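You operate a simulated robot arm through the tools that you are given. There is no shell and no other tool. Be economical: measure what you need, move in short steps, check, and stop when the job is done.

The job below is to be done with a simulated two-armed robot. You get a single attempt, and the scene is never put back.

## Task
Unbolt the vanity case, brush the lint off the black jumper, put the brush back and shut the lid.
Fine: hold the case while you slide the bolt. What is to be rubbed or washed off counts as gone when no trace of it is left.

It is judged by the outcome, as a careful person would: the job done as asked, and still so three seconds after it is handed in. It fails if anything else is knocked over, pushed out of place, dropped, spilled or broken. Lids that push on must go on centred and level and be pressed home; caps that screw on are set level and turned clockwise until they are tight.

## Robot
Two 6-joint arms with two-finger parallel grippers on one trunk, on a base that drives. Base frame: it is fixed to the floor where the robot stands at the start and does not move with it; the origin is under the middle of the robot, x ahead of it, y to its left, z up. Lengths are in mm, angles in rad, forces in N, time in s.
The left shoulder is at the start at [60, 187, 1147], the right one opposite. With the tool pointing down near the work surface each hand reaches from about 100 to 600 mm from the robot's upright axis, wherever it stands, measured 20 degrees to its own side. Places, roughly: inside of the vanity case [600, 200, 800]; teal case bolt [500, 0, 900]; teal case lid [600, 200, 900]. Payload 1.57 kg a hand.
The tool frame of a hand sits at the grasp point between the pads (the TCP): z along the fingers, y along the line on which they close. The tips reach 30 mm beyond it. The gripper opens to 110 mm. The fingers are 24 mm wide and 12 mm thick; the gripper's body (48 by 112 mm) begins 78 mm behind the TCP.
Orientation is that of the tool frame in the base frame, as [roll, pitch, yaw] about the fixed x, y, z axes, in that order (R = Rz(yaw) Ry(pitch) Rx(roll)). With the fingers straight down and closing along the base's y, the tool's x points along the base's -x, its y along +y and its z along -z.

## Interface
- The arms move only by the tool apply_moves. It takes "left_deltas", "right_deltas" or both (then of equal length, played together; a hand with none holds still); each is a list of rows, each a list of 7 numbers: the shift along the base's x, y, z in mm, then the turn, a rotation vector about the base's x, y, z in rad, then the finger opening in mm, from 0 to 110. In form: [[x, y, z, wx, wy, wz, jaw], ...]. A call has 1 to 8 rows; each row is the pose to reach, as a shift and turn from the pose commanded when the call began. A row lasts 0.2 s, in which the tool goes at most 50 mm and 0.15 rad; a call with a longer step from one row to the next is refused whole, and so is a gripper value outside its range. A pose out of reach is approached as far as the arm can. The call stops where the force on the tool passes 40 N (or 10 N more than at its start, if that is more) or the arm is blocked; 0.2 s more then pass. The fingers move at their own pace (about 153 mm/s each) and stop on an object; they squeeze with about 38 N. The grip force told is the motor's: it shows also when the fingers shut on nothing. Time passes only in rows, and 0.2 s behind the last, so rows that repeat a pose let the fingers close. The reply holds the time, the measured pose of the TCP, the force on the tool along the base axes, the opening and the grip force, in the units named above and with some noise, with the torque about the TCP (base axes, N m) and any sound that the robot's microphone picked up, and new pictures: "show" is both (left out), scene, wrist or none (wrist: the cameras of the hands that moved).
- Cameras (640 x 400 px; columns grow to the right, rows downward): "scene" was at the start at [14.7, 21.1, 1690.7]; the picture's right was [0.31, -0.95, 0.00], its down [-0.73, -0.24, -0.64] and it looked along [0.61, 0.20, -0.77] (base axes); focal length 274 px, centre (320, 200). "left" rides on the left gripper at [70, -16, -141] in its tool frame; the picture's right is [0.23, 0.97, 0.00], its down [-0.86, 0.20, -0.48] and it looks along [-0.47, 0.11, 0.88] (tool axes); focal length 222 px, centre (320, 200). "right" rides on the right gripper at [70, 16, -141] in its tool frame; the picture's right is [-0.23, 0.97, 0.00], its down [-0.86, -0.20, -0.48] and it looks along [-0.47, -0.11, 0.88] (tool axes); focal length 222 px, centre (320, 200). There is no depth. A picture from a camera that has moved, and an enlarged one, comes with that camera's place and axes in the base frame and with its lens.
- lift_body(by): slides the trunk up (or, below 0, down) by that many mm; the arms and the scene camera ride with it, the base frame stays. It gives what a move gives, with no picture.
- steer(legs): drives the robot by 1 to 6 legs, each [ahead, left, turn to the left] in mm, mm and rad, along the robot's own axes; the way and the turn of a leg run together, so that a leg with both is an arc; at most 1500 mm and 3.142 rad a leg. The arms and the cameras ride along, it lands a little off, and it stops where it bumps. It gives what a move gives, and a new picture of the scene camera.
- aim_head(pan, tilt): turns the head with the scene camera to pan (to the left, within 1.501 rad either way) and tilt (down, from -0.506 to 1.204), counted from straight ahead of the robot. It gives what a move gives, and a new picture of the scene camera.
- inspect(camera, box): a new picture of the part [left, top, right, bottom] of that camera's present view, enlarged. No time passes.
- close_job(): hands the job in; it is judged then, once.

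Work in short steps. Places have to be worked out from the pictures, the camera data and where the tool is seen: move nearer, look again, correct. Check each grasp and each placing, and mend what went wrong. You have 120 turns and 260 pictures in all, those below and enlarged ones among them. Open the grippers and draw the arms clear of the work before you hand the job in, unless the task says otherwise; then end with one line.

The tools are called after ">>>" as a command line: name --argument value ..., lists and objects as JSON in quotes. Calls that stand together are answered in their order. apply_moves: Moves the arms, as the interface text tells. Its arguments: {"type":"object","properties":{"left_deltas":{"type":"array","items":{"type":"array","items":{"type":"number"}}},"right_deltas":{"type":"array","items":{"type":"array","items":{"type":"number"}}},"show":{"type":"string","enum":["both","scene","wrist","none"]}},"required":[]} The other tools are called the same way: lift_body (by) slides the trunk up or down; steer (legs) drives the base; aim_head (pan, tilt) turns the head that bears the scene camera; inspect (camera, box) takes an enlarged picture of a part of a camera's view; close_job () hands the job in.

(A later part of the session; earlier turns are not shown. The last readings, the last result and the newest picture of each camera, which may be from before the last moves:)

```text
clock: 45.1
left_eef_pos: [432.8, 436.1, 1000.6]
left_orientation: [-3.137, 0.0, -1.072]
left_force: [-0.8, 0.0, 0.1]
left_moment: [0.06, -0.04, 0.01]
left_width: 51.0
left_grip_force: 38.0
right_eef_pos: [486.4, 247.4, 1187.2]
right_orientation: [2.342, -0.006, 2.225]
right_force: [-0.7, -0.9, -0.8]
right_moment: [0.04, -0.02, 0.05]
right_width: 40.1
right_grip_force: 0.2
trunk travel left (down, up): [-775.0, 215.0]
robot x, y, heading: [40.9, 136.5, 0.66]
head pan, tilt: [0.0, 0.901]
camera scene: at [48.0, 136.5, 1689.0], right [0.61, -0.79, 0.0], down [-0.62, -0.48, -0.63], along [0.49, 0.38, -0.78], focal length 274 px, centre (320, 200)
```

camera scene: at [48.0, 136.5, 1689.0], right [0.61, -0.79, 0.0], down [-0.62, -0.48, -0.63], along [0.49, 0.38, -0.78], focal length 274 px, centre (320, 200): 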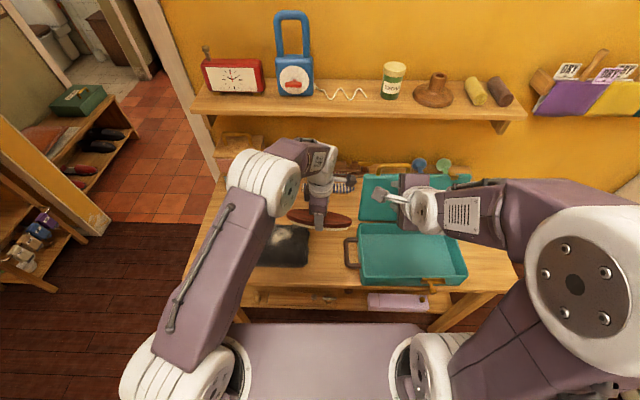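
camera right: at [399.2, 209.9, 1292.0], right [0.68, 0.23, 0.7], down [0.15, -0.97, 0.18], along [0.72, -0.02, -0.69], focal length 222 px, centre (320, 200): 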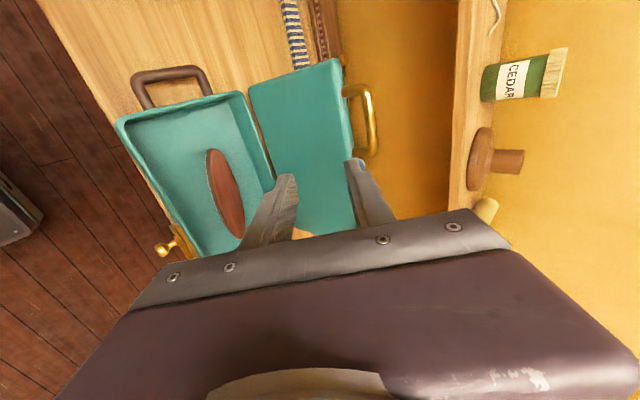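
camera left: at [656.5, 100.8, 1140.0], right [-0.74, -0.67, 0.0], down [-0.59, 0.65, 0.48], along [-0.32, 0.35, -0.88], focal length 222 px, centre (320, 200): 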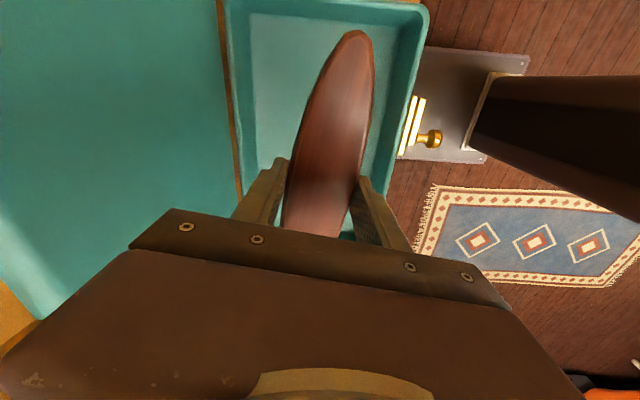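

I enlarge the jumper to place the lint.

>>> inspect --camera "scene" --box '[220, 170, 380, 290]'

>>> inspect --camera "left" --box '[0, 0, 640, 400]'

>>> inspect --camera "right" --box '[0, 0, 640, 400]'

```text
3.33 times, centred on (300, 230) of scene
camera zoom: at [48.0, 136.5, 1689.0], right [0.61, -0.79, 0.0], down [-0.62, -0.48, -0.63], along [0.49, 0.38, -0.78], focal length 915 px, centre (387, 100)
```

zoom: 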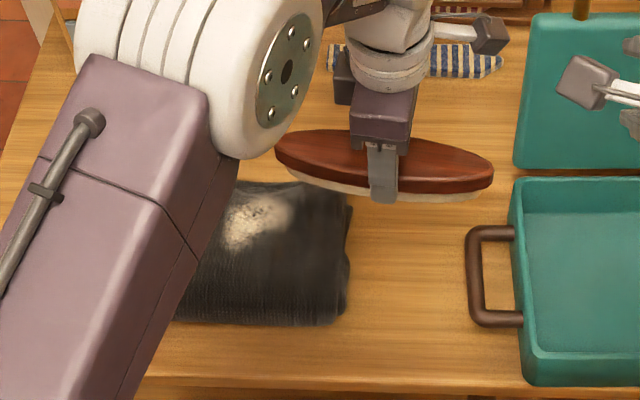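

```text
1.00 times, centred on (320, 200) of left
camera zoom: at [480.3, 380.6, 1142.5], right [-0.75, -0.67, 0.0], down [-0.59, 0.65, 0.48], along [-0.32, 0.36, -0.88], focal length 222 px, centre (320, 200)
```

zoom: 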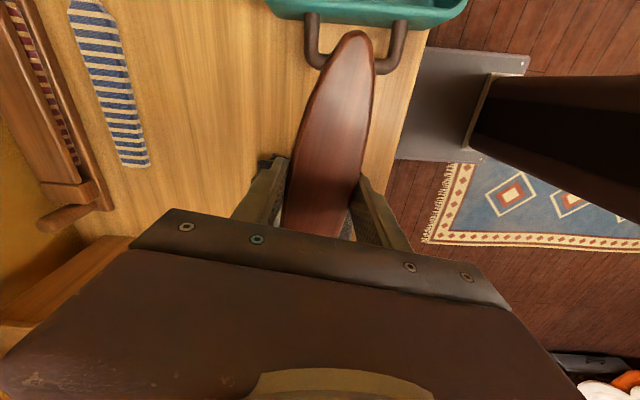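

```text
1.00 times, centred on (320, 200) of right
camera zoom: at [373.2, 246.3, 1295.9], right [0.68, 0.23, 0.7], down [0.14, -0.97, 0.18], along [0.72, -0.03, -0.69], focal length 222 px, centre (320, 200)
```

zoom: 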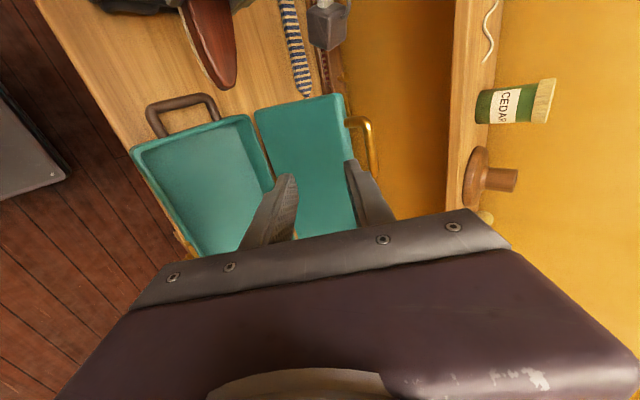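

The lint patch spans about A 614–687, L 190–266. I bring the brush over its near side and down to z 900.

>>> apply_moves --left_deltas '[[-21.5, 31.5, -10, 0, 0, 0, 35], [-43, 63, -30, 0, 0, 0, 35], [-64.5, 94.4, -60, 0, 0, 0, 35], [-85.9, 125.8, -85, 0, 0, 0, 35], [-85.9, 125.8, -110, 0, 0, 0, 35]]'

>>> inspect --camera "scene" --box '[200, 170, 360, 290]'

```text
clock: 46.3
left_eef_pos: [350.4, 565.0, 887.5]
left_orientation: [3.139, -0.001, -1.071]
left_force: [-0.2, -0.4, -1.3]
left_moment: [-0.02, 0.0, 0.03]
left_width: 51.1
left_grip_force: 38.4
right_eef_pos: [491.7, 251.2, 1182.7]
right_orientation: [2.346, -0.007, 2.225]
right_force: [0.1, -0.2, 0.1]
right_moment: [0.01, 0.0, 0.0]
right_width: 39.9
right_grip_force: 0.2
trunk travel left (down, up): [-775.0, 215.0]
robot x, y, heading: [43.5, 138.6, 0.658]
head pan, tilt: [0.0, 0.901]
camera scene: at [54.7, 142.5, 1689.0], right [0.61, -0.79, 0.0], down [-0.62, -0.48, -0.62], along [0.49, 0.38, -0.78], focal length 274 px, centre (320, 200)
camera left: at [398.9, 510.8, 1029.0], right [-0.75, -0.67, 0.0], down [-0.58, 0.66, 0.48], along [-0.32, 0.36, -0.88], focal length 222 px, centre (320, 200)
```

scene: 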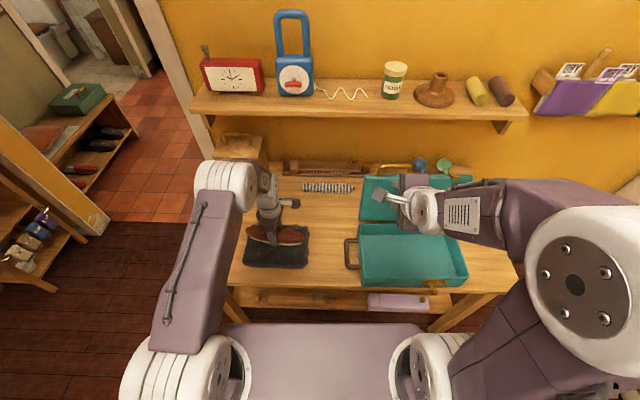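
left: 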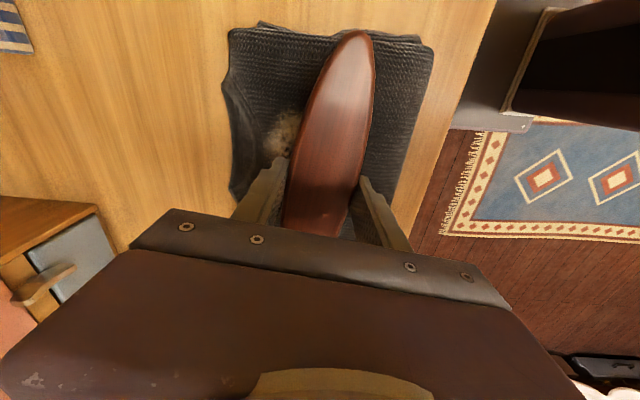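

```text
3.33 times, centred on (280, 230) of scene
camera zoom: at [54.7, 142.5, 1689.0], right [0.61, -0.79, 0.0], down [-0.62, -0.48, -0.62], along [0.49, 0.38, -0.78], focal length 915 px, centre (453, 100)
```

zoom: 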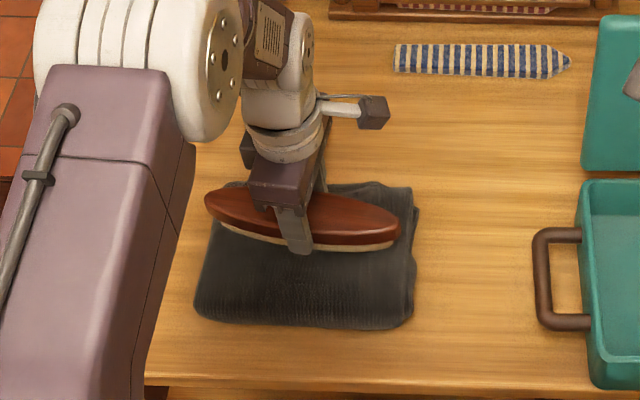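

The brush is over the jumper with lint just beyond. I descend carefully, reading the force.

>>> apply_moves --left_deltas '[[0, 0, -10, 0, 0, 0, 35], [0, 0, -20, 0, 0, 0, 35], [0, 0, -24, 0, 0, 0, 35]]' --show "none"

>>> inspect --camera "scene" --box '[240, 200, 320, 260]'

```text
clock: 46.9
left_eef_pos: [350.6, 565.5, 875.9]
left_orientation: [-3.132, 0.001, -1.07]
left_force: [-15.0, -9.4, 35.8]
left_moment: [-0.45, 0.76, 0.2]
left_width: 51.3
left_grip_force: 38.1
right_eef_pos: [486.8, 247.0, 1186.4]
right_orientation: [2.341, -0.007, 2.225]
right_force: [0.2, -0.9, -0.2]
right_moment: [-0.01, -0.01, 0.03]
right_width: 40.1
right_grip_force: 0.1
trunk travel left (down, up): [-775.0, 215.0]
robot x, y, heading: [37.9, 135.4, 0.656]
head pan, tilt: [0.0, 0.901]
stopped in row 3 (left hand): the force on the tool passed its limit (the readings are from after the stop); the commanded pose is now the measured one
```

```text
6.67 times, centred on (280, 230) of scene
camera zoom: at [49.4, 137.0, 1689.5], right [0.61, -0.79, 0.0], down [-0.62, -0.48, -0.62], along [0.49, 0.38, -0.78], focal length 1830 px, centre (587, 0)
```

zoom: 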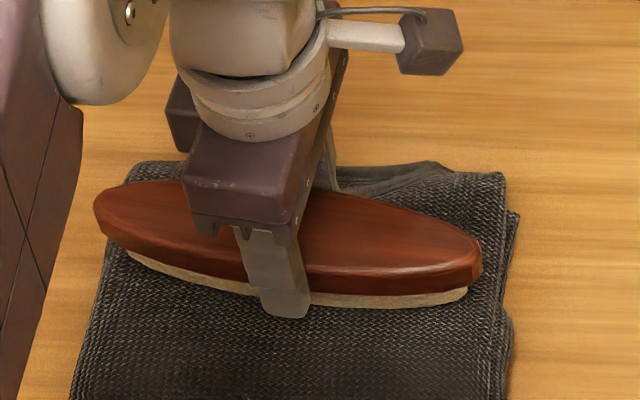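

Contact at z ≈ 876, with more force than I want. I ease up a few mm to a light touch.

>>> apply_moves --left_deltas '[[0, 0, 3, 0, 0, 0, 35], [0, 0, 3, 0, 0, 0, 35]]' --show "none"

```text
clock: 47.5
left_eef_pos: [352.4, 567.6, 873.7]
left_orientation: [-3.126, 0.003, -1.072]
left_force: [-3.0, -5.6, 13.6]
left_moment: [-0.14, 0.44, 0.09]
left_width: 51.1
left_grip_force: 37.8
right_eef_pos: [488.7, 249.3, 1184.3]
right_orientation: [2.342, -0.006, 2.226]
right_force: [0.5, -0.4, 0.3]
right_moment: [0.0, -0.01, -0.01]
right_width: 40.2
right_grip_force: 0.0
trunk travel left (down, up): [-775.0, 215.0]
robot x, y, heading: [40.9, 139.6, 0.664]
head pan, tilt: [0.0, 0.901]
```

About 14 N remains. I ease 3 mm more and stroke away from me over the lint.

>>> apply_moves --left_deltas '[[0, 0, 3, 0, 0, 0, 35], [10, 7.8, 3, 0, 0, 0, 35], [20, 15.6, 3, 0, 0, 0, 35], [30, 23.4, 3, 0, 0, 0, 35], [40, 31.2, 3, 0, 0, 0, 35], [50, 39, 3, 0, 0, 0, 35], [60, 46.8, 3, 0, 0, 0, 35]]' --show "none"

>>> inspect --camera "scene" --box '[220, 190, 340, 280]'

```text
clock: 49.1
left_eef_pos: [412.7, 614.3, 876.1]
left_orientation: [-3.132, -0.002, -1.07]
left_force: [0.3, 0.2, -1.6]
left_moment: [0.0, 0.01, 0.0]
left_width: 50.9
left_grip_force: 37.8
right_eef_pos: [489.7, 251.8, 1182.7]
right_orientation: [2.348, -0.008, 2.226]
right_force: [0.1, 0.1, -0.2]
right_moment: [-0.01, 0.04, 0.05]
right_width: 39.9
right_grip_force: 0.2
trunk travel left (down, up): [-775.0, 215.0]
robot x, y, heading: [39.5, 136.8, 0.661]
head pan, tilt: [0.0, 0.901]
```

```text
4.44 times, centred on (280, 235) of scene
camera zoom: at [54.5, 143.8, 1689.0], right [0.61, -0.79, 0.0], down [-0.62, -0.48, -0.62], along [0.49, 0.38, -0.78], focal length 1220 px, centre (498, 44)
```

zoom: 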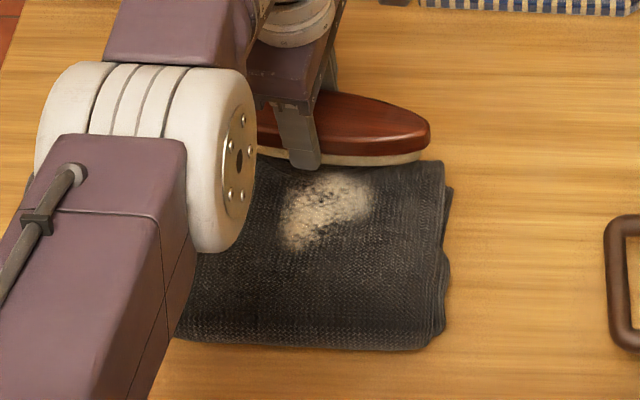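

The lint is partly broken up, but the touch was too light on the way. I stroke back at a slightly lower height.

>>> apply_moves --left_deltas '[[-10, -7.8, -2, 0, 0, 0, 35], [-20, -15.6, -4, 0, 0, 0, 35], [-30, -23.4, -4, 0, 0, 0, 35], [-40, -31.2, -4, 0, 0, 0, 35], [-50, -39, -4, 0, 0, 0, 35], [-60, -46.8, -4, 0, 0, 0, 35], [-70, -54.6, -4, 0, 0, 0, 35], [-80, -62.4, -4, 0, 0, 0, 35]]' --show "none"

>>> inspect --camera "scene" --box '[220, 190, 340, 280]'

```text
clock: 50.9
left_eef_pos: [336.4, 553.2, 876.1]
left_orientation: [-3.121, 0.002, -1.07]
left_force: [12.0, 12.6, 33.8]
left_moment: [0.51, 0.14, -0.23]
left_width: 51.1
left_grip_force: 38.0
right_eef_pos: [490.3, 249.5, 1185.6]
right_orientation: [2.346, -0.007, 2.224]
right_force: [0.9, -0.6, 0.6]
right_moment: [0.01, -0.02, -0.01]
right_width: 40.2
right_grip_force: 0.0
trunk travel left (down, up): [-775.0, 215.0]
robot x, y, heading: [36.9, 138.9, 0.649]
head pan, tilt: [0.0, 0.901]
```

```text
4.44 times, centred on (280, 235) of scene
camera zoom: at [53.7, 141.3, 1689.1], right [0.61, -0.79, 0.0], down [-0.62, -0.48, -0.62], along [0.49, 0.38, -0.78], focal length 1220 px, centre (498, 44)
```

zoom: 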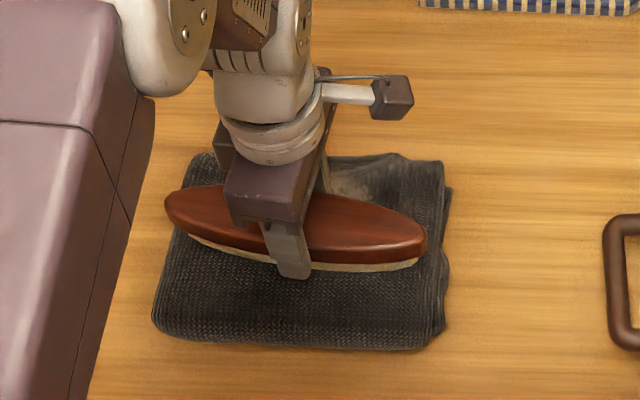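

I raise the brush and draw it nearer to see what is left of the lint.

>>> apply_moves --left_deltas '[[0, 0, 15, 0, 0, 0, 35], [-24, -18.5, 35, 0, 0, 0, 35], [-48, -37, 40, 0, 0, 0, 35]]' --show "none"

>>> inspect --camera "scene" --box '[220, 190, 340, 280]'

>>> inspect --camera "left" --box '[200, 0, 460, 240]'

```text
clock: 51.7
left_eef_pos: [283.9, 513.9, 912.0]
left_orientation: [-3.133, 0.0, -1.072]
left_force: [0.5, -0.8, -1.7]
left_moment: [0.0, -0.01, -0.01]
left_width: 50.8
left_grip_force: 38.0
right_eef_pos: [489.9, 250.5, 1183.3]
right_orientation: [2.345, -0.007, 2.226]
right_force: [0.2, 0.2, 0.0]
right_moment: [0.03, 0.02, 0.01]
right_width: 40.2
right_grip_force: 0.1
trunk travel left (down, up): [-775.0, 215.0]
robot x, y, heading: [41.2, 141.3, 0.656]
head pan, tilt: [0.0, 0.901]
```

```text
4.44 times, centred on (280, 235) of scene
camera zoom: at [53.5, 142.6, 1688.9], right [0.61, -0.79, 0.0], down [-0.62, -0.48, -0.62], along [0.49, 0.38, -0.78], focal length 1220 px, centre (498, 44)
```

zoom: 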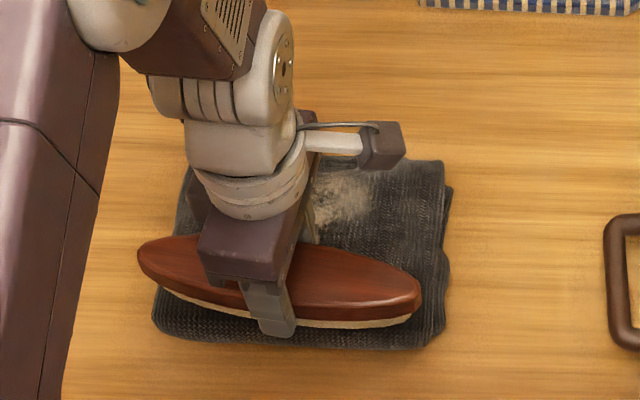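

```text
1.67 times, centred on (330, 120) of left
camera zoom: at [331.2, 458.9, 1054.5], right [-0.75, -0.67, -0.01], down [-0.59, 0.65, 0.48], along [-0.31, 0.36, -0.88], focal length 370 px, centre (303, 333)
```

zoom: 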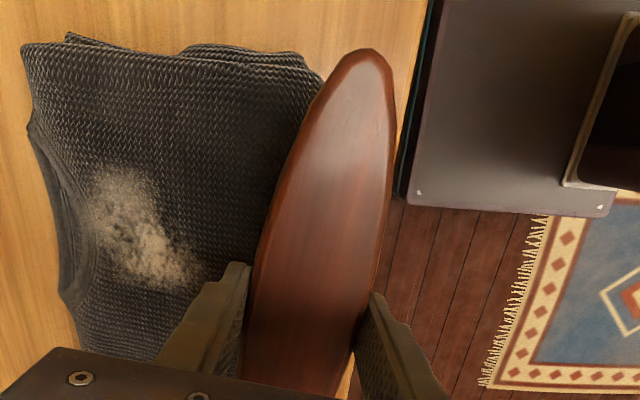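

The lint is fading with each pass and the jumper has not shifted. I make a forward-and-back pass over the patch itself.

>>> apply_moves --left_deltas '[[30, 23, -5, 0, 0, 0, 35], [63, 49.4, -25, 0, 0, 0, 35], [63, 49.4, -38, 0, 0, 0, 35], [74, 58, -38.5, 0, 0, 0, 35], [85, 66.7, -39, 0, 0, 0, 35], [96, 75.3, -39.5, 0, 0, 0, 35], [107, 84, -40, 0, 0, 0, 35], [115, 90, -40, 0, 0, 0, 35]]' --show "none"

```text
clock: 53.5
left_eef_pos: [397.0, 602.9, 875.4]
left_orientation: [-3.127, 0.001, -1.072]
left_force: [-4.5, -4.9, 18.4]
left_moment: [-0.31, 0.54, 0.08]
left_width: 51.0
left_grip_force: 38.3
right_eef_pos: [487.4, 247.6, 1184.8]
right_orientation: [2.342, -0.008, 2.225]
right_force: [0.3, -0.3, -0.4]
right_moment: [0.01, -0.01, -0.01]
right_width: 40.2
right_grip_force: 0.0
trunk travel left (down, up): [-775.0, 215.0]
robot x, y, heading: [43.9, 137.9, 0.655]
head pan, tilt: [0.0, 0.901]
```

18 N, a steady contact. I continue with short strokes back and forth.

>>> apply_moves --left_deltas '[[-14, -11, 0, 0, 0, 0, 35], [-28, -22, 0, 0, 0, 0, 35], [-42, -33, 0.5, 0, 0, 0, 35], [-56, -44, 1, 0, 0, 0, 35], [-42, -33, 0.5, 0, 0, 0, 35], [-28, -22, 0, 0, 0, 0, 35], [-14, -11, 0, 0, 0, 0, 35], [0, 0, 0, 0, 0, 0, 35]]' --show "none"

>>> apply_moves --left_deltas '[[-14, -11, 0, 0, 0, 0, 35], [-28, -22, 0, 0, 0, 0, 35], [-42, -33, 0.5, 0, 0, 0, 35], [-56, -44, 1, 0, 0, 0, 35], [-70, -55, 2, 0, 0, 0, 35], [-90, -70, 20, 0, 0, 0, 35], [-115, -90, 35, 0, 0, 0, 35]]' --show "none"

>>> inspect --camera "left" --box '[200, 0, 460, 240]'

>>> inspect --camera "scene" --box '[220, 190, 340, 280]'

```text
clock: 55.3
left_eef_pos: [398.4, 602.5, 874.2]
left_orientation: [-3.129, 0.0, -1.073]
left_force: [-6.9, -5.1, 19.7]
left_moment: [-0.38, 0.74, 0.07]
left_width: 51.3
left_grip_force: 38.1
right_eef_pos: [488.0, 247.8, 1185.4]
right_orientation: [2.342, -0.006, 2.228]
right_force: [0.7, 0.2, 0.3]
right_moment: [0.01, 0.02, 0.01]
right_width: 39.7
right_grip_force: 0.1
trunk travel left (down, up): [-775.0, 215.0]
robot x, y, heading: [41.7, 139.4, 0.656]
head pan, tilt: [0.0, 0.901]
```

```text
clock: 56.9
left_eef_pos: [284.3, 514.8, 907.3]
left_orientation: [-3.132, -0.002, -1.071]
left_force: [0.0, 0.8, -0.8]
left_moment: [0.04, -0.03, -0.01]
left_width: 51.0
left_grip_force: 38.4
right_eef_pos: [489.0, 249.5, 1184.2]
right_orientation: [2.346, -0.005, 2.224]
right_force: [-0.2, -0.4, -0.3]
right_moment: [0.03, -0.03, 0.02]
right_width: 39.9
right_grip_force: 0.0
trunk travel left (down, up): [-775.0, 215.0]
robot x, y, heading: [40.3, 136.5, 0.658]
head pan, tilt: [0.0, 0.901]
```

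```text
1.67 times, centred on (330, 120) of left
camera zoom: at [330.9, 460.0, 1049.3], right [-0.75, -0.67, -0.01], down [-0.59, 0.65, 0.48], along [-0.31, 0.36, -0.88], focal length 370 px, centre (303, 333)
```

zoom: 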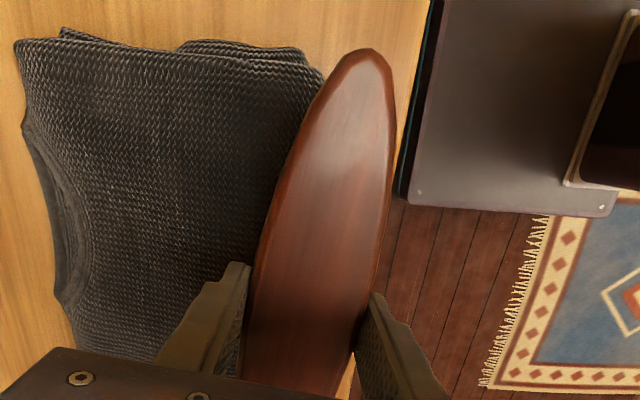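

```text
4.44 times, centred on (280, 235) of scene
camera zoom: at [52.9, 141.3, 1688.8], right [0.61, -0.79, 0.0], down [-0.62, -0.48, -0.62], along [0.49, 0.38, -0.78], focal length 1220 px, centre (498, 44)
```

zoom: 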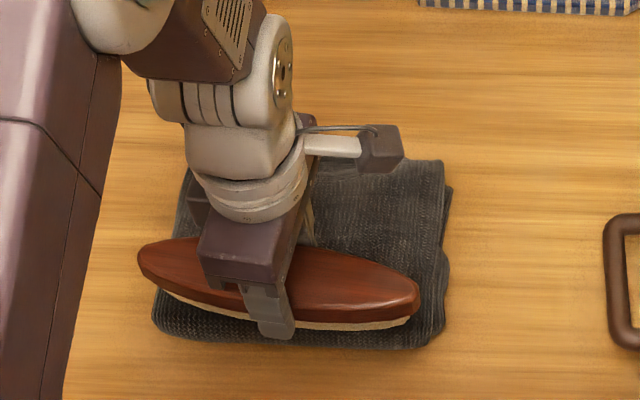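

The patch looks clean. I lift the brush away toward the case side to see the whole jumper.

>>> apply_moves --left_deltas '[[0, 0, 40, 0, 0, 0, 35], [20, -10, 80, 0, 0, 0, 35], [50, -30, 93, 0, 0, 0, 35], [80, -55, 93, 0, 0, 0, 35], [110, -75, 93, 0, 0, 0, 35], [145, -90, 93, 0, 0, 0, 35]]' --show "none"

>>> inspect --camera "scene" --box '[200, 180, 340, 290]'

```text
clock: 58.3
left_eef_pos: [433.8, 427.2, 999.0]
left_orientation: [-3.133, 0.001, -1.071]
left_force: [0.2, -0.4, -0.9]
left_moment: [-0.01, 0.03, -0.01]
left_width: 50.9
left_grip_force: 37.7
right_eef_pos: [491.2, 250.8, 1182.5]
right_orientation: [2.348, -0.007, 2.225]
right_force: [0.2, -0.2, -0.8]
right_moment: [-0.03, 0.02, 0.02]
right_width: 39.9
right_grip_force: 0.0
trunk travel left (down, up): [-775.0, 215.0]
robot x, y, heading: [37.7, 137.2, 0.658]
head pan, tilt: [0.0, 0.901]
```

```text
3.64 times, centred on (270, 235) of scene
camera zoom: at [56.4, 143.2, 1688.9], right [0.61, -0.79, 0.0], down [-0.62, -0.48, -0.62], along [0.49, 0.38, -0.78], focal length 998 px, centre (502, 73)
```

zoom: 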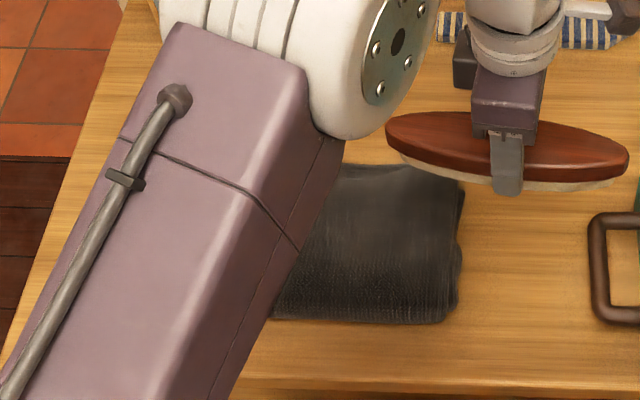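

The jumper looks clean from here; a better view comes when I drive back to the case, retracting first and then sideways.

>>> steer --legs '[[-40, 0, 0], [0, -335, 0]]'

>>> inspect --camera "scene" --box '[80, 170, 260, 300]'

```text
clock: 61.0
left_eef_pos: [608.0, 131.5, 1000.1]
left_orientation: [-3.131, 0.0, -1.071]
left_force: [0.5, 0.0, -1.7]
left_moment: [-0.03, -0.04, 0.02]
left_width: 51.2
left_grip_force: 37.7
right_eef_pos: [666.8, -43.4, 1183.8]
right_orientation: [2.346, -0.004, 2.224]
right_force: [0.3, 1.2, 0.8]
right_moment: [0.01, 0.03, -0.01]
right_width: 40.0
right_grip_force: 0.1
trunk travel left (down, up): [-775.0, 215.0]
robot x, y, heading: [221.2, -161.9, 0.659]
head pan, tilt: [0.0, 0.901]
camera scene: at [230.1, -150.0, 1688.9], right [0.61, -0.79, 0.0], down [-0.62, -0.48, -0.62], along [0.49, 0.38, -0.78], focal length 274 px, centre (320, 200)
```

scene: 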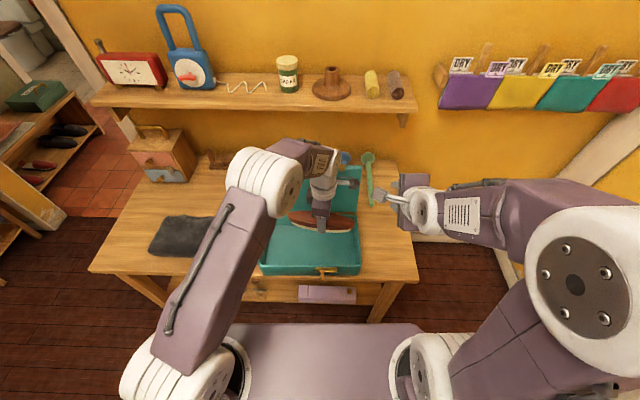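

```text
3.08 times, centred on (170, 235) of scene
camera zoom: at [230.1, -150.0, 1688.9], right [0.61, -0.79, 0.0], down [-0.62, -0.48, -0.62], along [0.49, 0.38, -0.78], focal length 844 px, centre (782, 92)
```

zoom: 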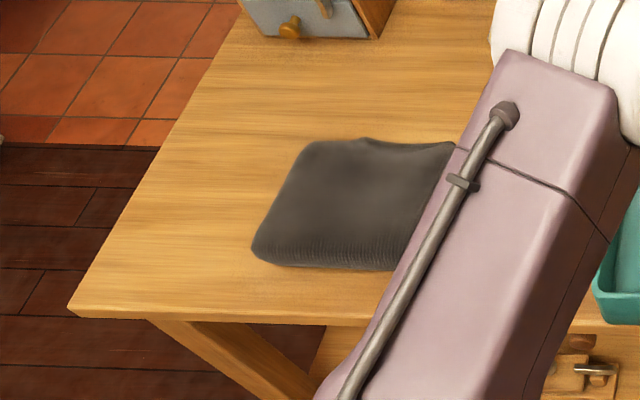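

The jumper is clean. I set the brush back where it lay: over the spot first, then down to just above the floor.

>>> apply_moves --left_deltas '[[0, 10, 0, 0, 0, 0, 35], [0, 21, 0, 0, 0, 0.01, 35], [0, 21, -40, 0, 0, 0.01, 35], [0, 21, -80, 0, 0, 0.01, 35], [0, 21, -120, 0, 0, 0.01, 35], [0, 21, -140, 0, 0, 0.01, 35], [0, 21, -148, 0, 0, 0.01, 35]]' --show "wrist"

>>> inspect --camera "scene" --box '[250, 190, 390, 290]'

```text
clock: 62.6
left_eef_pos: [608.3, 154.3, 852.0]
left_orientation: [-3.131, 0.0, -1.061]
left_force: [-0.7, 0.2, -1.9]
left_moment: [-0.02, 0.0, -0.04]
left_width: 51.1
left_grip_force: 37.7
right_eef_pos: [667.4, -43.1, 1183.5]
right_orientation: [2.345, -0.008, 2.222]
right_force: [0.2, 0.0, -0.6]
right_moment: [0.01, 0.01, -0.02]
right_width: 40.1
right_grip_force: 0.0
trunk travel left (down, up): [-775.0, 215.0]
robot x, y, heading: [217.3, -155.7, 0.662]
head pan, tilt: [0.0, 0.901]
camera left: at [655.3, 98.8, 994.2], right [-0.74, -0.67, -0.01], down [-0.6, 0.65, 0.48], along [-0.31, 0.36, -0.88], focal length 222 px, centre (320, 200)
```

left: 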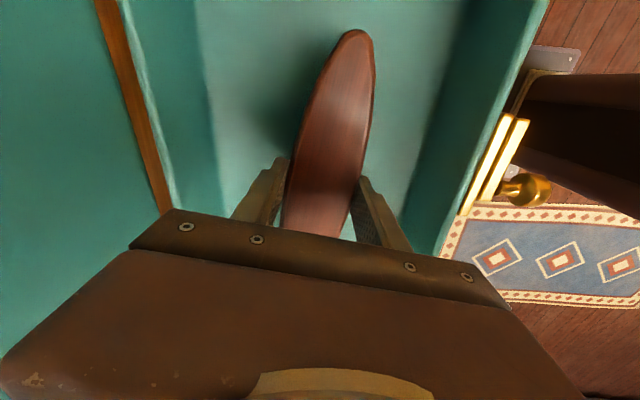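

```text
4.00 times, centred on (320, 240) of scene
camera zoom: at [230.7, -151.2, 1688.9], right [0.61, -0.79, 0.0], down [-0.62, -0.48, -0.62], along [0.49, 0.38, -0.78], focal length 1098 px, centre (320, 40)
```

zoom: 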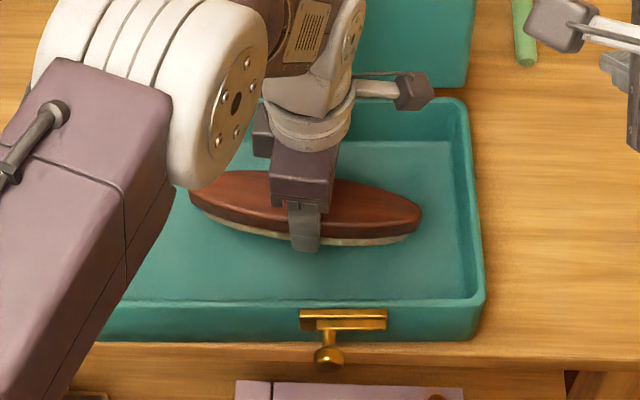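

It is above its old place. I lower in small steps to the floor.

>>> apply_moves --left_deltas '[[0, 0, -5, 0, 0, 0, 35], [0, 0, -9, 0, 0, 0, 35], [0, 0, -12, 0, 0, 0, 35]]' --show "none"

```text
clock: 63.4
left_eef_pos: [607.2, 152.8, 839.8]
left_orientation: [-3.131, 0.0, -1.064]
left_force: [-0.2, -0.4, -1.0]
left_moment: [-0.03, -0.01, 0.0]
left_width: 51.0
left_grip_force: 37.6
right_eef_pos: [667.9, -44.2, 1183.7]
right_orientation: [2.345, -0.008, 2.224]
right_force: [0.4, 0.7, -0.5]
right_moment: [-0.01, 0.0, -0.02]
right_width: 40.0
right_grip_force: 0.0
trunk travel left (down, up): [-775.0, 215.0]
robot x, y, heading: [213.5, -157.8, 0.654]
head pan, tilt: [0.0, 0.901]
```

No contact yet. I lower 4 mm more and then open the fingers.

>>> apply_moves --left_deltas '[[0, 0, -2, 0, 0, 0, 35], [0, 0, -4, 0, 0, 0, 35], [0, 0, -4, 0, 0, 0, 35]]' --show "none"

```text
clock: 64.2
left_eef_pos: [609.0, 152.8, 836.6]
left_orientation: [-3.129, 0.002, -1.064]
left_force: [0.0, 0.5, -0.2]
left_moment: [0.01, -0.02, 0.0]
left_width: 50.9
left_grip_force: 37.8
right_eef_pos: [667.4, -43.8, 1183.2]
right_orientation: [2.344, -0.006, 2.223]
right_force: [0.9, 0.0, -0.4]
right_moment: [0.0, 0.02, -0.02]
right_width: 40.0
right_grip_force: 0.1
trunk travel left (down, up): [-775.0, 215.0]
robot x, y, heading: [216.9, -156.9, 0.652]
head pan, tilt: [0.0, 0.901]
```

The weight has come off the hand, so the brush rests on the floor. I open and rise.

>>> apply_moves --left_deltas '[[0, 0, 0, 0, 0, 0, 60], [0, 0, 0, 0, 0, 0, 88], [0, 0, 40, 0, 0, 0, 88], [0, 0, 85, 0, 0, 0, 88], [0, 0, 130, 0, 0, 0, 88], [0, 0, 170, 0, 0, 0, 80]]' --show "wrist"

>>> inspect --camera "scene" --box '[230, 150, 410, 290]'

```text
clock: 65.6
left_eef_pos: [606.8, 151.9, 1007.8]
left_orientation: [-3.129, 0.0, -1.062]
left_force: [-0.4, -0.4, -0.5]
left_moment: [0.03, 0.0, -0.03]
left_width: 80.0
left_grip_force: 0.0
right_eef_pos: [666.6, -43.9, 1184.3]
right_orientation: [2.346, -0.006, 2.223]
right_force: [0.6, 0.5, 0.7]
right_moment: [0.02, 0.03, 0.05]
right_width: 40.0
right_grip_force: 0.0
trunk travel left (down, up): [-775.0, 215.0]
robot x, y, heading: [216.5, -158.1, 0.656]
head pan, tilt: [0.0, 0.901]
camera left: at [655.0, 98.4, 1149.3], right [-0.74, -0.67, -0.01], down [-0.59, 0.65, 0.48], along [-0.31, 0.36, -0.88], focal length 222 px, centre (320, 200)
```

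left: 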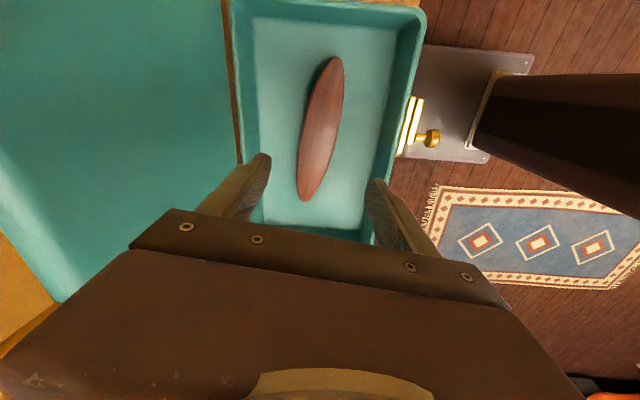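

```text
2.86 times, centred on (320, 220) of scene
camera zoom: at [229.6, -152.3, 1688.9], right [0.61, -0.79, 0.0], down [-0.62, -0.48, -0.62], along [0.49, 0.38, -0.78], focal length 784 px, centre (320, 143)
```

zoom: 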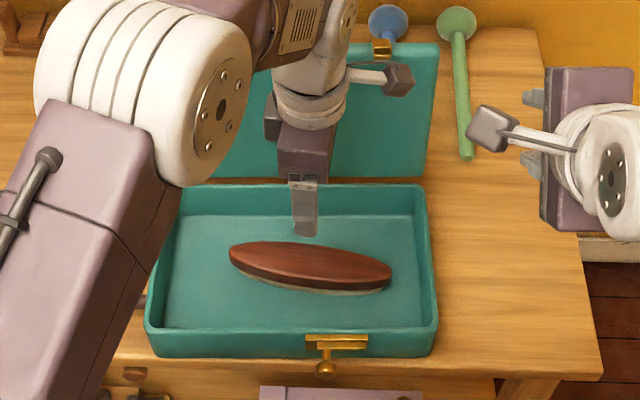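

The brush lies back in the case as before. I move the left hand up and out to the left, clear of the lid's sweep.

>>> apply_moves --left_deltas '[[-10, -8, 40, 0, 0, 0, 60], [-35, -25, 70, 0, 0, 0, 60], [-75, -10, 90, 0, 0, 0, 60], [-110, 20, 95, 0, 0, 0, 60], [-140, 55, 95, 0, 0, 0, 60], [-168, 92, 95, 0, 0, 0, 60], [-195, 128, 95, 0, 0, 0, 60]]' --show "none"

```text
clock: 67.2
left_eef_pos: [414.2, 282.9, 1100.7]
left_orientation: [-3.129, -0.003, -1.063]
left_force: [0.2, 0.6, -0.1]
left_moment: [-0.01, -0.01, 0.03]
left_width: 60.1
left_grip_force: 0.1
right_eef_pos: [665.0, -43.3, 1183.4]
right_orientation: [2.345, -0.005, 2.224]
right_force: [-0.7, -0.2, 0.3]
right_moment: [0.0, -0.02, -0.02]
right_width: 39.8
right_grip_force: 0.0
trunk travel left (down, up): [-775.0, 215.0]
robot x, y, heading: [217.8, -157.1, 0.651]
head pan, tilt: [0.0, 0.901]
```

Both hands are empty and clear. I drive back to where the right hand opened the lid.

>>> steer --legs '[[-107, 177, 0.008]]'

```text
clock: 68.9
left_eef_pos: [221.6, 356.6, 1100.8]
left_orientation: [-3.131, 0.0, -1.059]
left_force: [-0.2, 0.7, -0.1]
left_moment: [0.0, 0.0, 0.01]
left_width: 59.9
left_grip_force: 0.1
right_eef_pos: [474.4, 30.9, 1183.1]
right_orientation: [2.348, -0.01, 2.226]
right_force: [0.7, 0.6, 0.2]
right_moment: [0.03, 0.01, 0.01]
right_width: 40.0
right_grip_force: 0.1
trunk travel left (down, up): [-775.0, 215.0]
robot x, y, heading: [21.6, -81.9, 0.66]
head pan, tilt: [0.0, 0.901]
camera scene: at [39.5, -78.2, 1688.9], right [0.61, -0.79, 0.0], down [-0.62, -0.48, -0.62], along [0.49, 0.38, -0.78], focal length 274 px, centre (320, 200)
```

scene: 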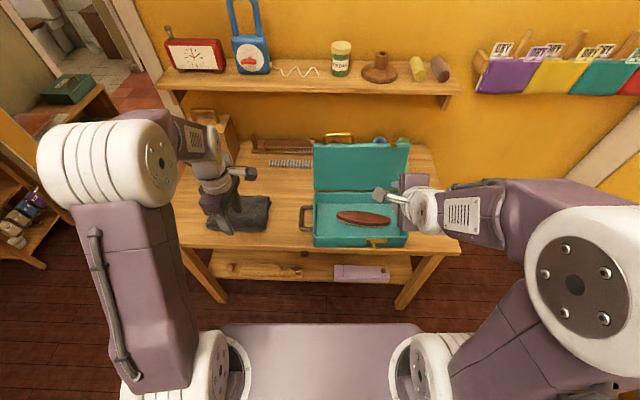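

I retrace the right hand's way: first to the front of the open lid.

>>> apply_moves --right_deltas '[[10, 45, 0, 0, 0, 0, 40], [20, 90, 0, 0, 0, 0, 40], [30, 135, 0, 0, 0, 0, 40], [38, 180, 0, 0, 0, 0, 40], [70, 205, 0, 0, 0, 0, 40], [104, 232, 0, 0, 0, 0, 40]]' --show "none"

>>> inspect --camera "right" --box '[200, 40, 440, 260]'

>>> inspect --camera "scene" --box '[290, 110, 430, 250]'

```text
clock: 70.3
left_eef_pos: [220.0, 357.7, 1100.9]
left_orientation: [-3.132, 0.0, -1.06]
left_force: [0.5, 0.5, 0.0]
left_moment: [-0.01, -0.01, -0.02]
left_width: 60.0
left_grip_force: 0.0
right_eef_pos: [573.9, 262.6, 1182.3]
right_orientation: [2.347, -0.008, 2.228]
right_force: [1.4, -0.1, -0.6]
right_moment: [-0.04, 0.0, -0.02]
right_width: 39.7
right_grip_force: 0.1
trunk travel left (down, up): [-775.0, 215.0]
robot x, y, heading: [23.9, -82.2, 0.665]
head pan, tilt: [0.0, 0.901]
```

```text
1.82 times, centred on (320, 150) of right
camera zoom: at [461.9, 262.9, 1294.1], right [0.68, 0.23, 0.69], down [0.14, -0.97, 0.19], along [0.72, -0.03, -0.7], focal length 404 px, centre (320, 291)
```

zoom: 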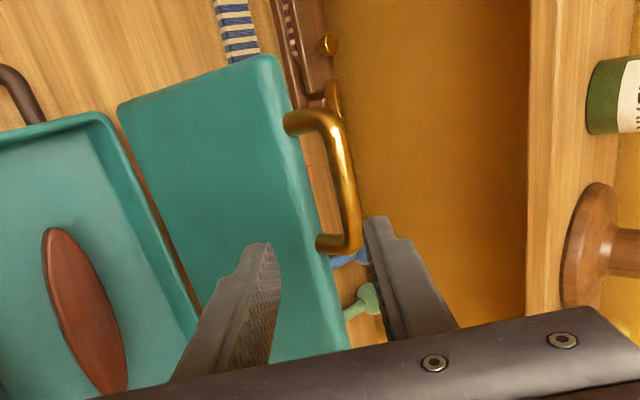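

```text
2.86 times, centred on (360, 180) of scene
camera zoom: at [38.6, -76.0, 1688.9], right [0.61, -0.79, 0.0], down [-0.62, -0.48, -0.62], along [0.49, 0.38, -0.78], focal length 784 px, centre (206, 257)
```

zoom: 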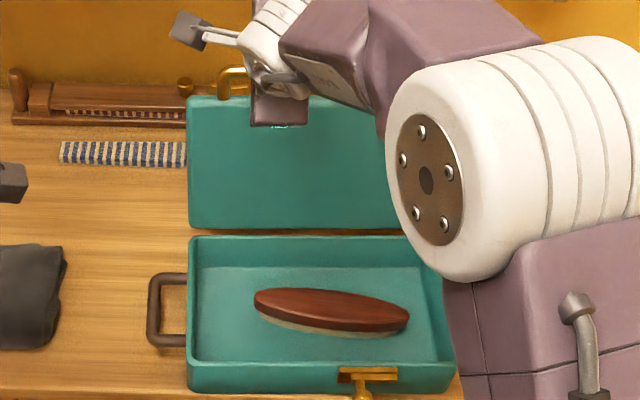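

The handle bar is at about A 738, z 1085 (lid at ~103°). I approach most of the way and re-measure.

>>> apply_moves --right_deltas '[[22, 17.2, -19, 0, 0, 0, 34], [44, 34.4, -38, 0, 0, 0, 30], [65.9, 51.6, -57.5, 0, 0, 0, 30], [65.9, 51.6, -57.5, 0, 0, 0, 30]]' --show "none"

>>> inspect --camera "right" --box '[200, 40, 440, 260]'

```text
clock: 71.3
left_eef_pos: [217.9, 356.4, 1101.7]
left_orientation: [-3.13, -0.001, -1.06]
left_force: [0.1, -0.6, -0.5]
left_moment: [-0.01, 0.01, 0.01]
left_width: 60.0
left_grip_force: 0.0
right_eef_pos: [640.7, 315.6, 1126.7]
right_orientation: [2.346, -0.005, 2.228]
right_force: [-0.5, -0.3, -0.2]
right_moment: [0.01, 0.03, 0.03]
right_width: 30.0
right_grip_force: 0.1
trunk travel left (down, up): [-775.0, 215.0]
robot x, y, heading: [19.6, -83.7, 0.666]
head pan, tilt: [0.0, 0.901]
```

```text
1.82 times, centred on (320, 150) of right
camera zoom: at [528.3, 315.3, 1236.8], right [0.68, 0.23, 0.69], down [0.14, -0.97, 0.19], along [0.72, -0.03, -0.7], focal length 404 px, centre (320, 291)
```

zoom: 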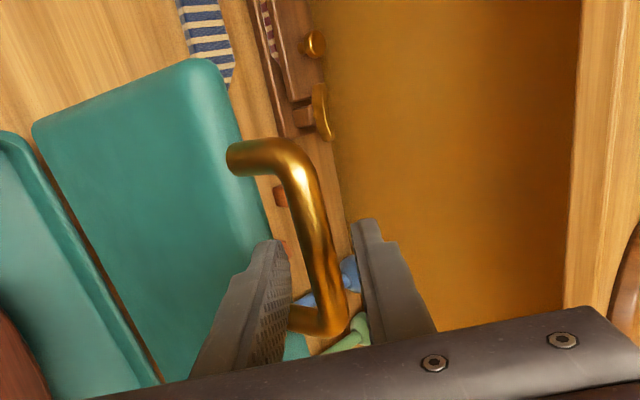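

The bar is centred between the fingers, 57 mm ahead. I advance 40 mm to cage it.

>>> apply_moves --right_deltas '[[11, 8.8, -14.7, 0, 0, 0, 30], [22.5, 17.6, -29.4, 0, 0, 0, 30], [22.5, 17.6, -29.4, 0, 0, 0, 26]]' --show "none"

>>> inspect --camera "right" --box '[200, 40, 440, 260]'

```text
clock: 72.1
left_eef_pos: [217.6, 355.2, 1102.3]
left_orientation: [-3.127, 0.001, -1.057]
left_force: [0.7, 0.2, -0.3]
left_moment: [0.03, -0.05, 0.01]
left_width: 59.8
left_grip_force: 0.1
right_eef_pos: [661.4, 330.7, 1100.7]
right_orientation: [2.333, -0.005, 2.228]
right_force: [2.9, 3.0, 17.9]
right_moment: [0.07, -0.15, -0.07]
right_width: 22.5
right_grip_force: 0.1
right hand out of reach, approached as far as the arm can: row 2, 3
trunk travel left (down, up): [-775.0, 215.0]
robot x, y, heading: [23.5, -85.2, 0.661]
head pan, tilt: [0.0, 0.901]
```

```text
1.82 times, centred on (320, 150) of right
camera zoom: at [547.1, 329.5, 1210.4], right [0.67, 0.23, 0.7], down [0.14, -0.97, 0.18], along [0.72, -0.02, -0.69], focal length 404 px, centre (320, 291)
```

zoom: 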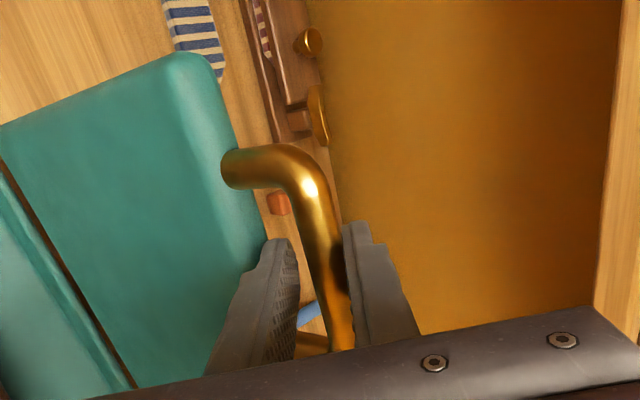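

The lower finger touches the lid's rim; I ease back 5 mm, then pull the handle toward me along the arc.

>>> apply_moves --right_deltas '[[-3.4, -2.6, 5, 0, 0, 0, 24], [-19, -15, 7, 0, 0, 0, 24], [-35, -27, 9, 0, 0, 0, 24], [-47, -36.5, 10, 0, 0, 0, 24]]' --show "none"

>>> inspect --camera "right" --box '[200, 40, 440, 260]'

```text
clock: 73.1
left_eef_pos: [217.8, 356.9, 1100.9]
left_orientation: [-3.129, 0.003, -1.057]
left_force: [-0.2, 0.1, -0.2]
left_moment: [-0.01, 0.0, 0.01]
left_width: 60.0
left_grip_force: 0.1
right_eef_pos: [615.0, 294.7, 1105.1]
right_orientation: [2.348, -0.007, 2.227]
right_force: [-1.8, 3.0, 2.1]
right_moment: [0.21, 0.0, 0.0]
right_width: 22.0
right_grip_force: 0.0
trunk travel left (down, up): [-775.0, 215.0]
robot x, y, heading: [24.5, -85.2, 0.663]
head pan, tilt: [0.0, 0.901]
```

```text
1.82 times, centred on (320, 150) of right
camera zoom: at [502.3, 294.8, 1216.9], right [0.68, 0.23, 0.69], down [0.14, -0.97, 0.19], along [0.72, -0.03, -0.7], focal length 404 px, centre (320, 291)
```

zoom: 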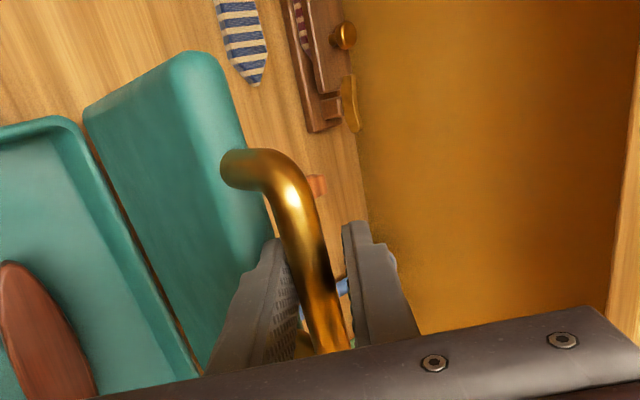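

The lid follows and is near upright. I retrace the opening arc downward, the lower finger bearing the handle.

>>> apply_moves --right_deltas '[[-13, -11, -1, 0, 0, 0, 24], [-26, -21.5, -2.8, 0, 0, 0, 24], [-40, -33, -7, 0, 0, 0, 24], [-55, -44.6, -11.8, 0, 0, 0, 24], [-69, -56, -18.5, 0, 0, 0, 24], [-82.5, -67, -26, 0, 0, 0, 24], [-95, -77, -35.5, 0, 0, 0, 24], [-108, -87.7, -45.4, 0, 0, 0, 24]]' --show "wrist"

```text
clock: 74.9
left_eef_pos: [218.0, 356.5, 1101.0]
left_orientation: [-3.13, 0.0, -1.058]
left_force: [0.6, -0.4, -0.7]
left_moment: [-0.04, 0.0, -0.01]
left_width: 59.9
left_grip_force: 0.1
right_eef_pos: [505.0, 203.9, 1056.7]
right_orientation: [2.352, -0.007, 2.227]
right_force: [-4.7, -0.4, 5.7]
right_moment: [-0.01, -0.12, -0.12]
right_width: 23.0
right_grip_force: 0.0
trunk travel left (down, up): [-775.0, 215.0]
robot x, y, heading: [20.9, -81.7, 0.659]
head pan, tilt: [0.0, 0.901]
camera right: at [393.6, 203.6, 1168.4], right [0.69, 0.24, 0.69], down [0.14, -0.97, 0.19], along [0.71, -0.03, -0.7], focal length 222 px, centre (320, 200)
```

right: 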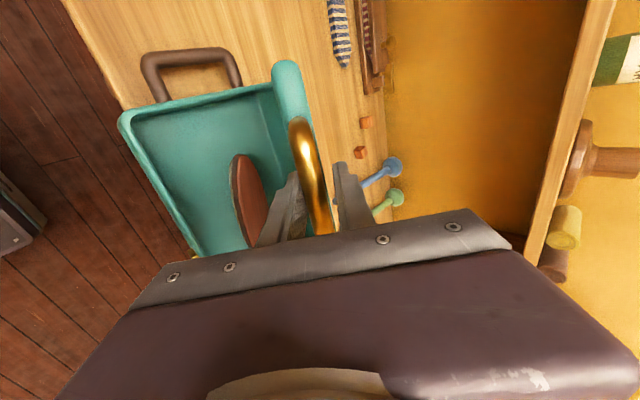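

The lid is at about 54°. I continue down the arc.

>>> apply_moves --right_deltas '[[-12, -9, -13, 0, 0, 0, 24], [-24, -18.5, -27, 0, 0, 0, 24], [-34, -26, -43, 0, 0, 0, 24], [-44, -33.5, -59, 0, 0, 0, 24], [-52, -39.5, -77, 0, 0, 0, 24], [-60, -45.5, -95, 0, 0, 0, 24], [-65, -49, -113, 0, 0, 0, 24], [-69, -52, -132, 0, 0, 0, 24]]' --show "wrist"

```text
clock: 76.7
left_eef_pos: [217.2, 355.3, 1102.4]
left_orientation: [-3.127, -0.001, -1.058]
left_force: [0.3, -0.1, -0.4]
left_moment: [-0.03, 0.01, 0.0]
left_width: 60.0
left_grip_force: 0.1
right_eef_pos: [436.2, 154.9, 929.0]
right_orientation: [2.346, -0.006, 2.226]
right_force: [-4.3, -3.8, 8.2]
right_moment: [0.8, -1.36, -0.46]
right_width: 35.5
right_grip_force: 38.2
trunk travel left (down, up): [-775.0, 215.0]
robot x, y, heading: [20.1, -78.9, 0.66]
head pan, tilt: [0.0, 0.901]
camera right: at [323.7, 154.0, 1039.5], right [0.68, 0.23, 0.69], down [0.14, -0.97, 0.19], along [0.72, -0.03, -0.69], focal length 222 px, centre (320, 200)
```

right: 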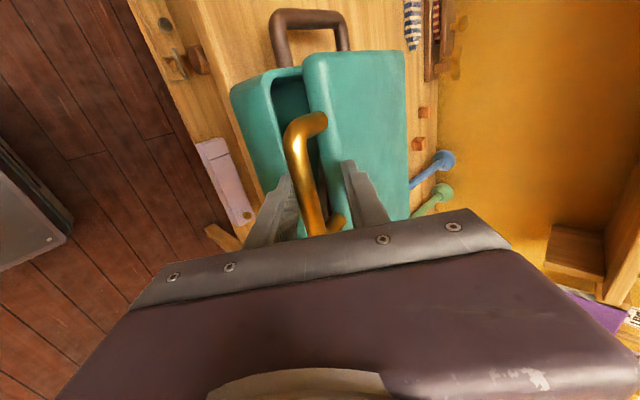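

The upper finger has wedged against the lid's rim. I open the jaw a bit to relieve it.

>>> apply_moves --right_deltas '[[0, 0, 0, 0, 0, 0, 38], [0, 0, 0, 0, 0, 0, 40]]' --show "none"

>>> inspect --camera "right" --box '[200, 60, 440, 260]'

```text
clock: 77.3
left_eef_pos: [218.1, 356.2, 1101.6]
left_orientation: [-3.128, 0.001, -1.059]
left_force: [-0.4, 0.0, 0.5]
left_moment: [-0.01, -0.02, 0.0]
left_width: 59.9
left_grip_force: 0.1
right_eef_pos: [437.1, 155.4, 929.3]
right_orientation: [2.347, -0.006, 2.228]
right_force: [-0.2, -1.2, -0.6]
right_moment: [0.03, 0.04, -0.04]
right_width: 41.0
right_grip_force: 0.5
trunk travel left (down, up): [-775.0, 215.0]
robot x, y, heading: [19.0, -84.7, 0.664]
head pan, tilt: [0.0, 0.901]
```

```text
2.00 times, centred on (320, 160) of right
camera zoom: at [325.3, 155.1, 1039.0], right [0.68, 0.23, 0.69], down [0.14, -0.97, 0.19], along [0.72, -0.03, -0.7], focal length 444 px, centre (320, 280)
```

zoom: 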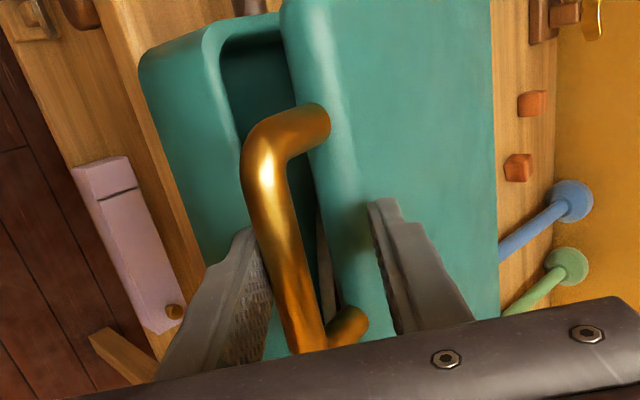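

The lower finger carries the bar and the upper one is free above the lid. I lower the last stretch.

>>> apply_moves --right_deltas '[[-1.5, -1, -12, 0, 0, 0, 46], [-3, -2, -24, 0, 0, 0, 46], [-4.5, -3, -36, 0, 0, 0, 46], [-6, -4, -48, 0, 0, 0, 46]]' --show "none"

>>> inspect --camera "right" --box '[200, 60, 440, 260]'

```text
clock: 78.3
left_eef_pos: [218.5, 354.5, 1102.9]
left_orientation: [-3.13, -0.001, -1.06]
left_force: [-0.5, -0.3, 0.2]
left_moment: [0.05, 0.07, 0.01]
left_width: 60.0
left_grip_force: 0.0
right_eef_pos: [433.0, 154.2, 882.3]
right_orientation: [2.346, -0.005, 2.226]
right_force: [-1.2, -1.3, 9.9]
right_moment: [0.14, -0.44, -0.2]
right_width: 52.2
right_grip_force: 3.2
trunk travel left (down, up): [-775.0, 215.0]
robot x, y, heading: [21.2, -88.2, 0.665]
head pan, tilt: [0.0, 0.901]
```

```text
2.00 times, centred on (320, 160) of right
camera zoom: at [320.3, 153.8, 992.7], right [0.68, 0.23, 0.69], down [0.14, -0.97, 0.19], along [0.72, -0.03, -0.7], focal length 444 px, centre (320, 280)
```

zoom: 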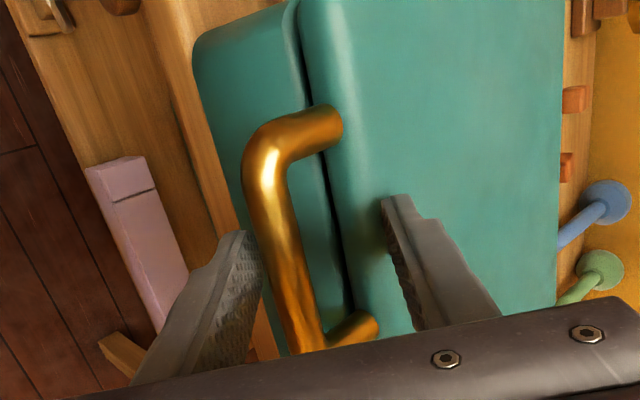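

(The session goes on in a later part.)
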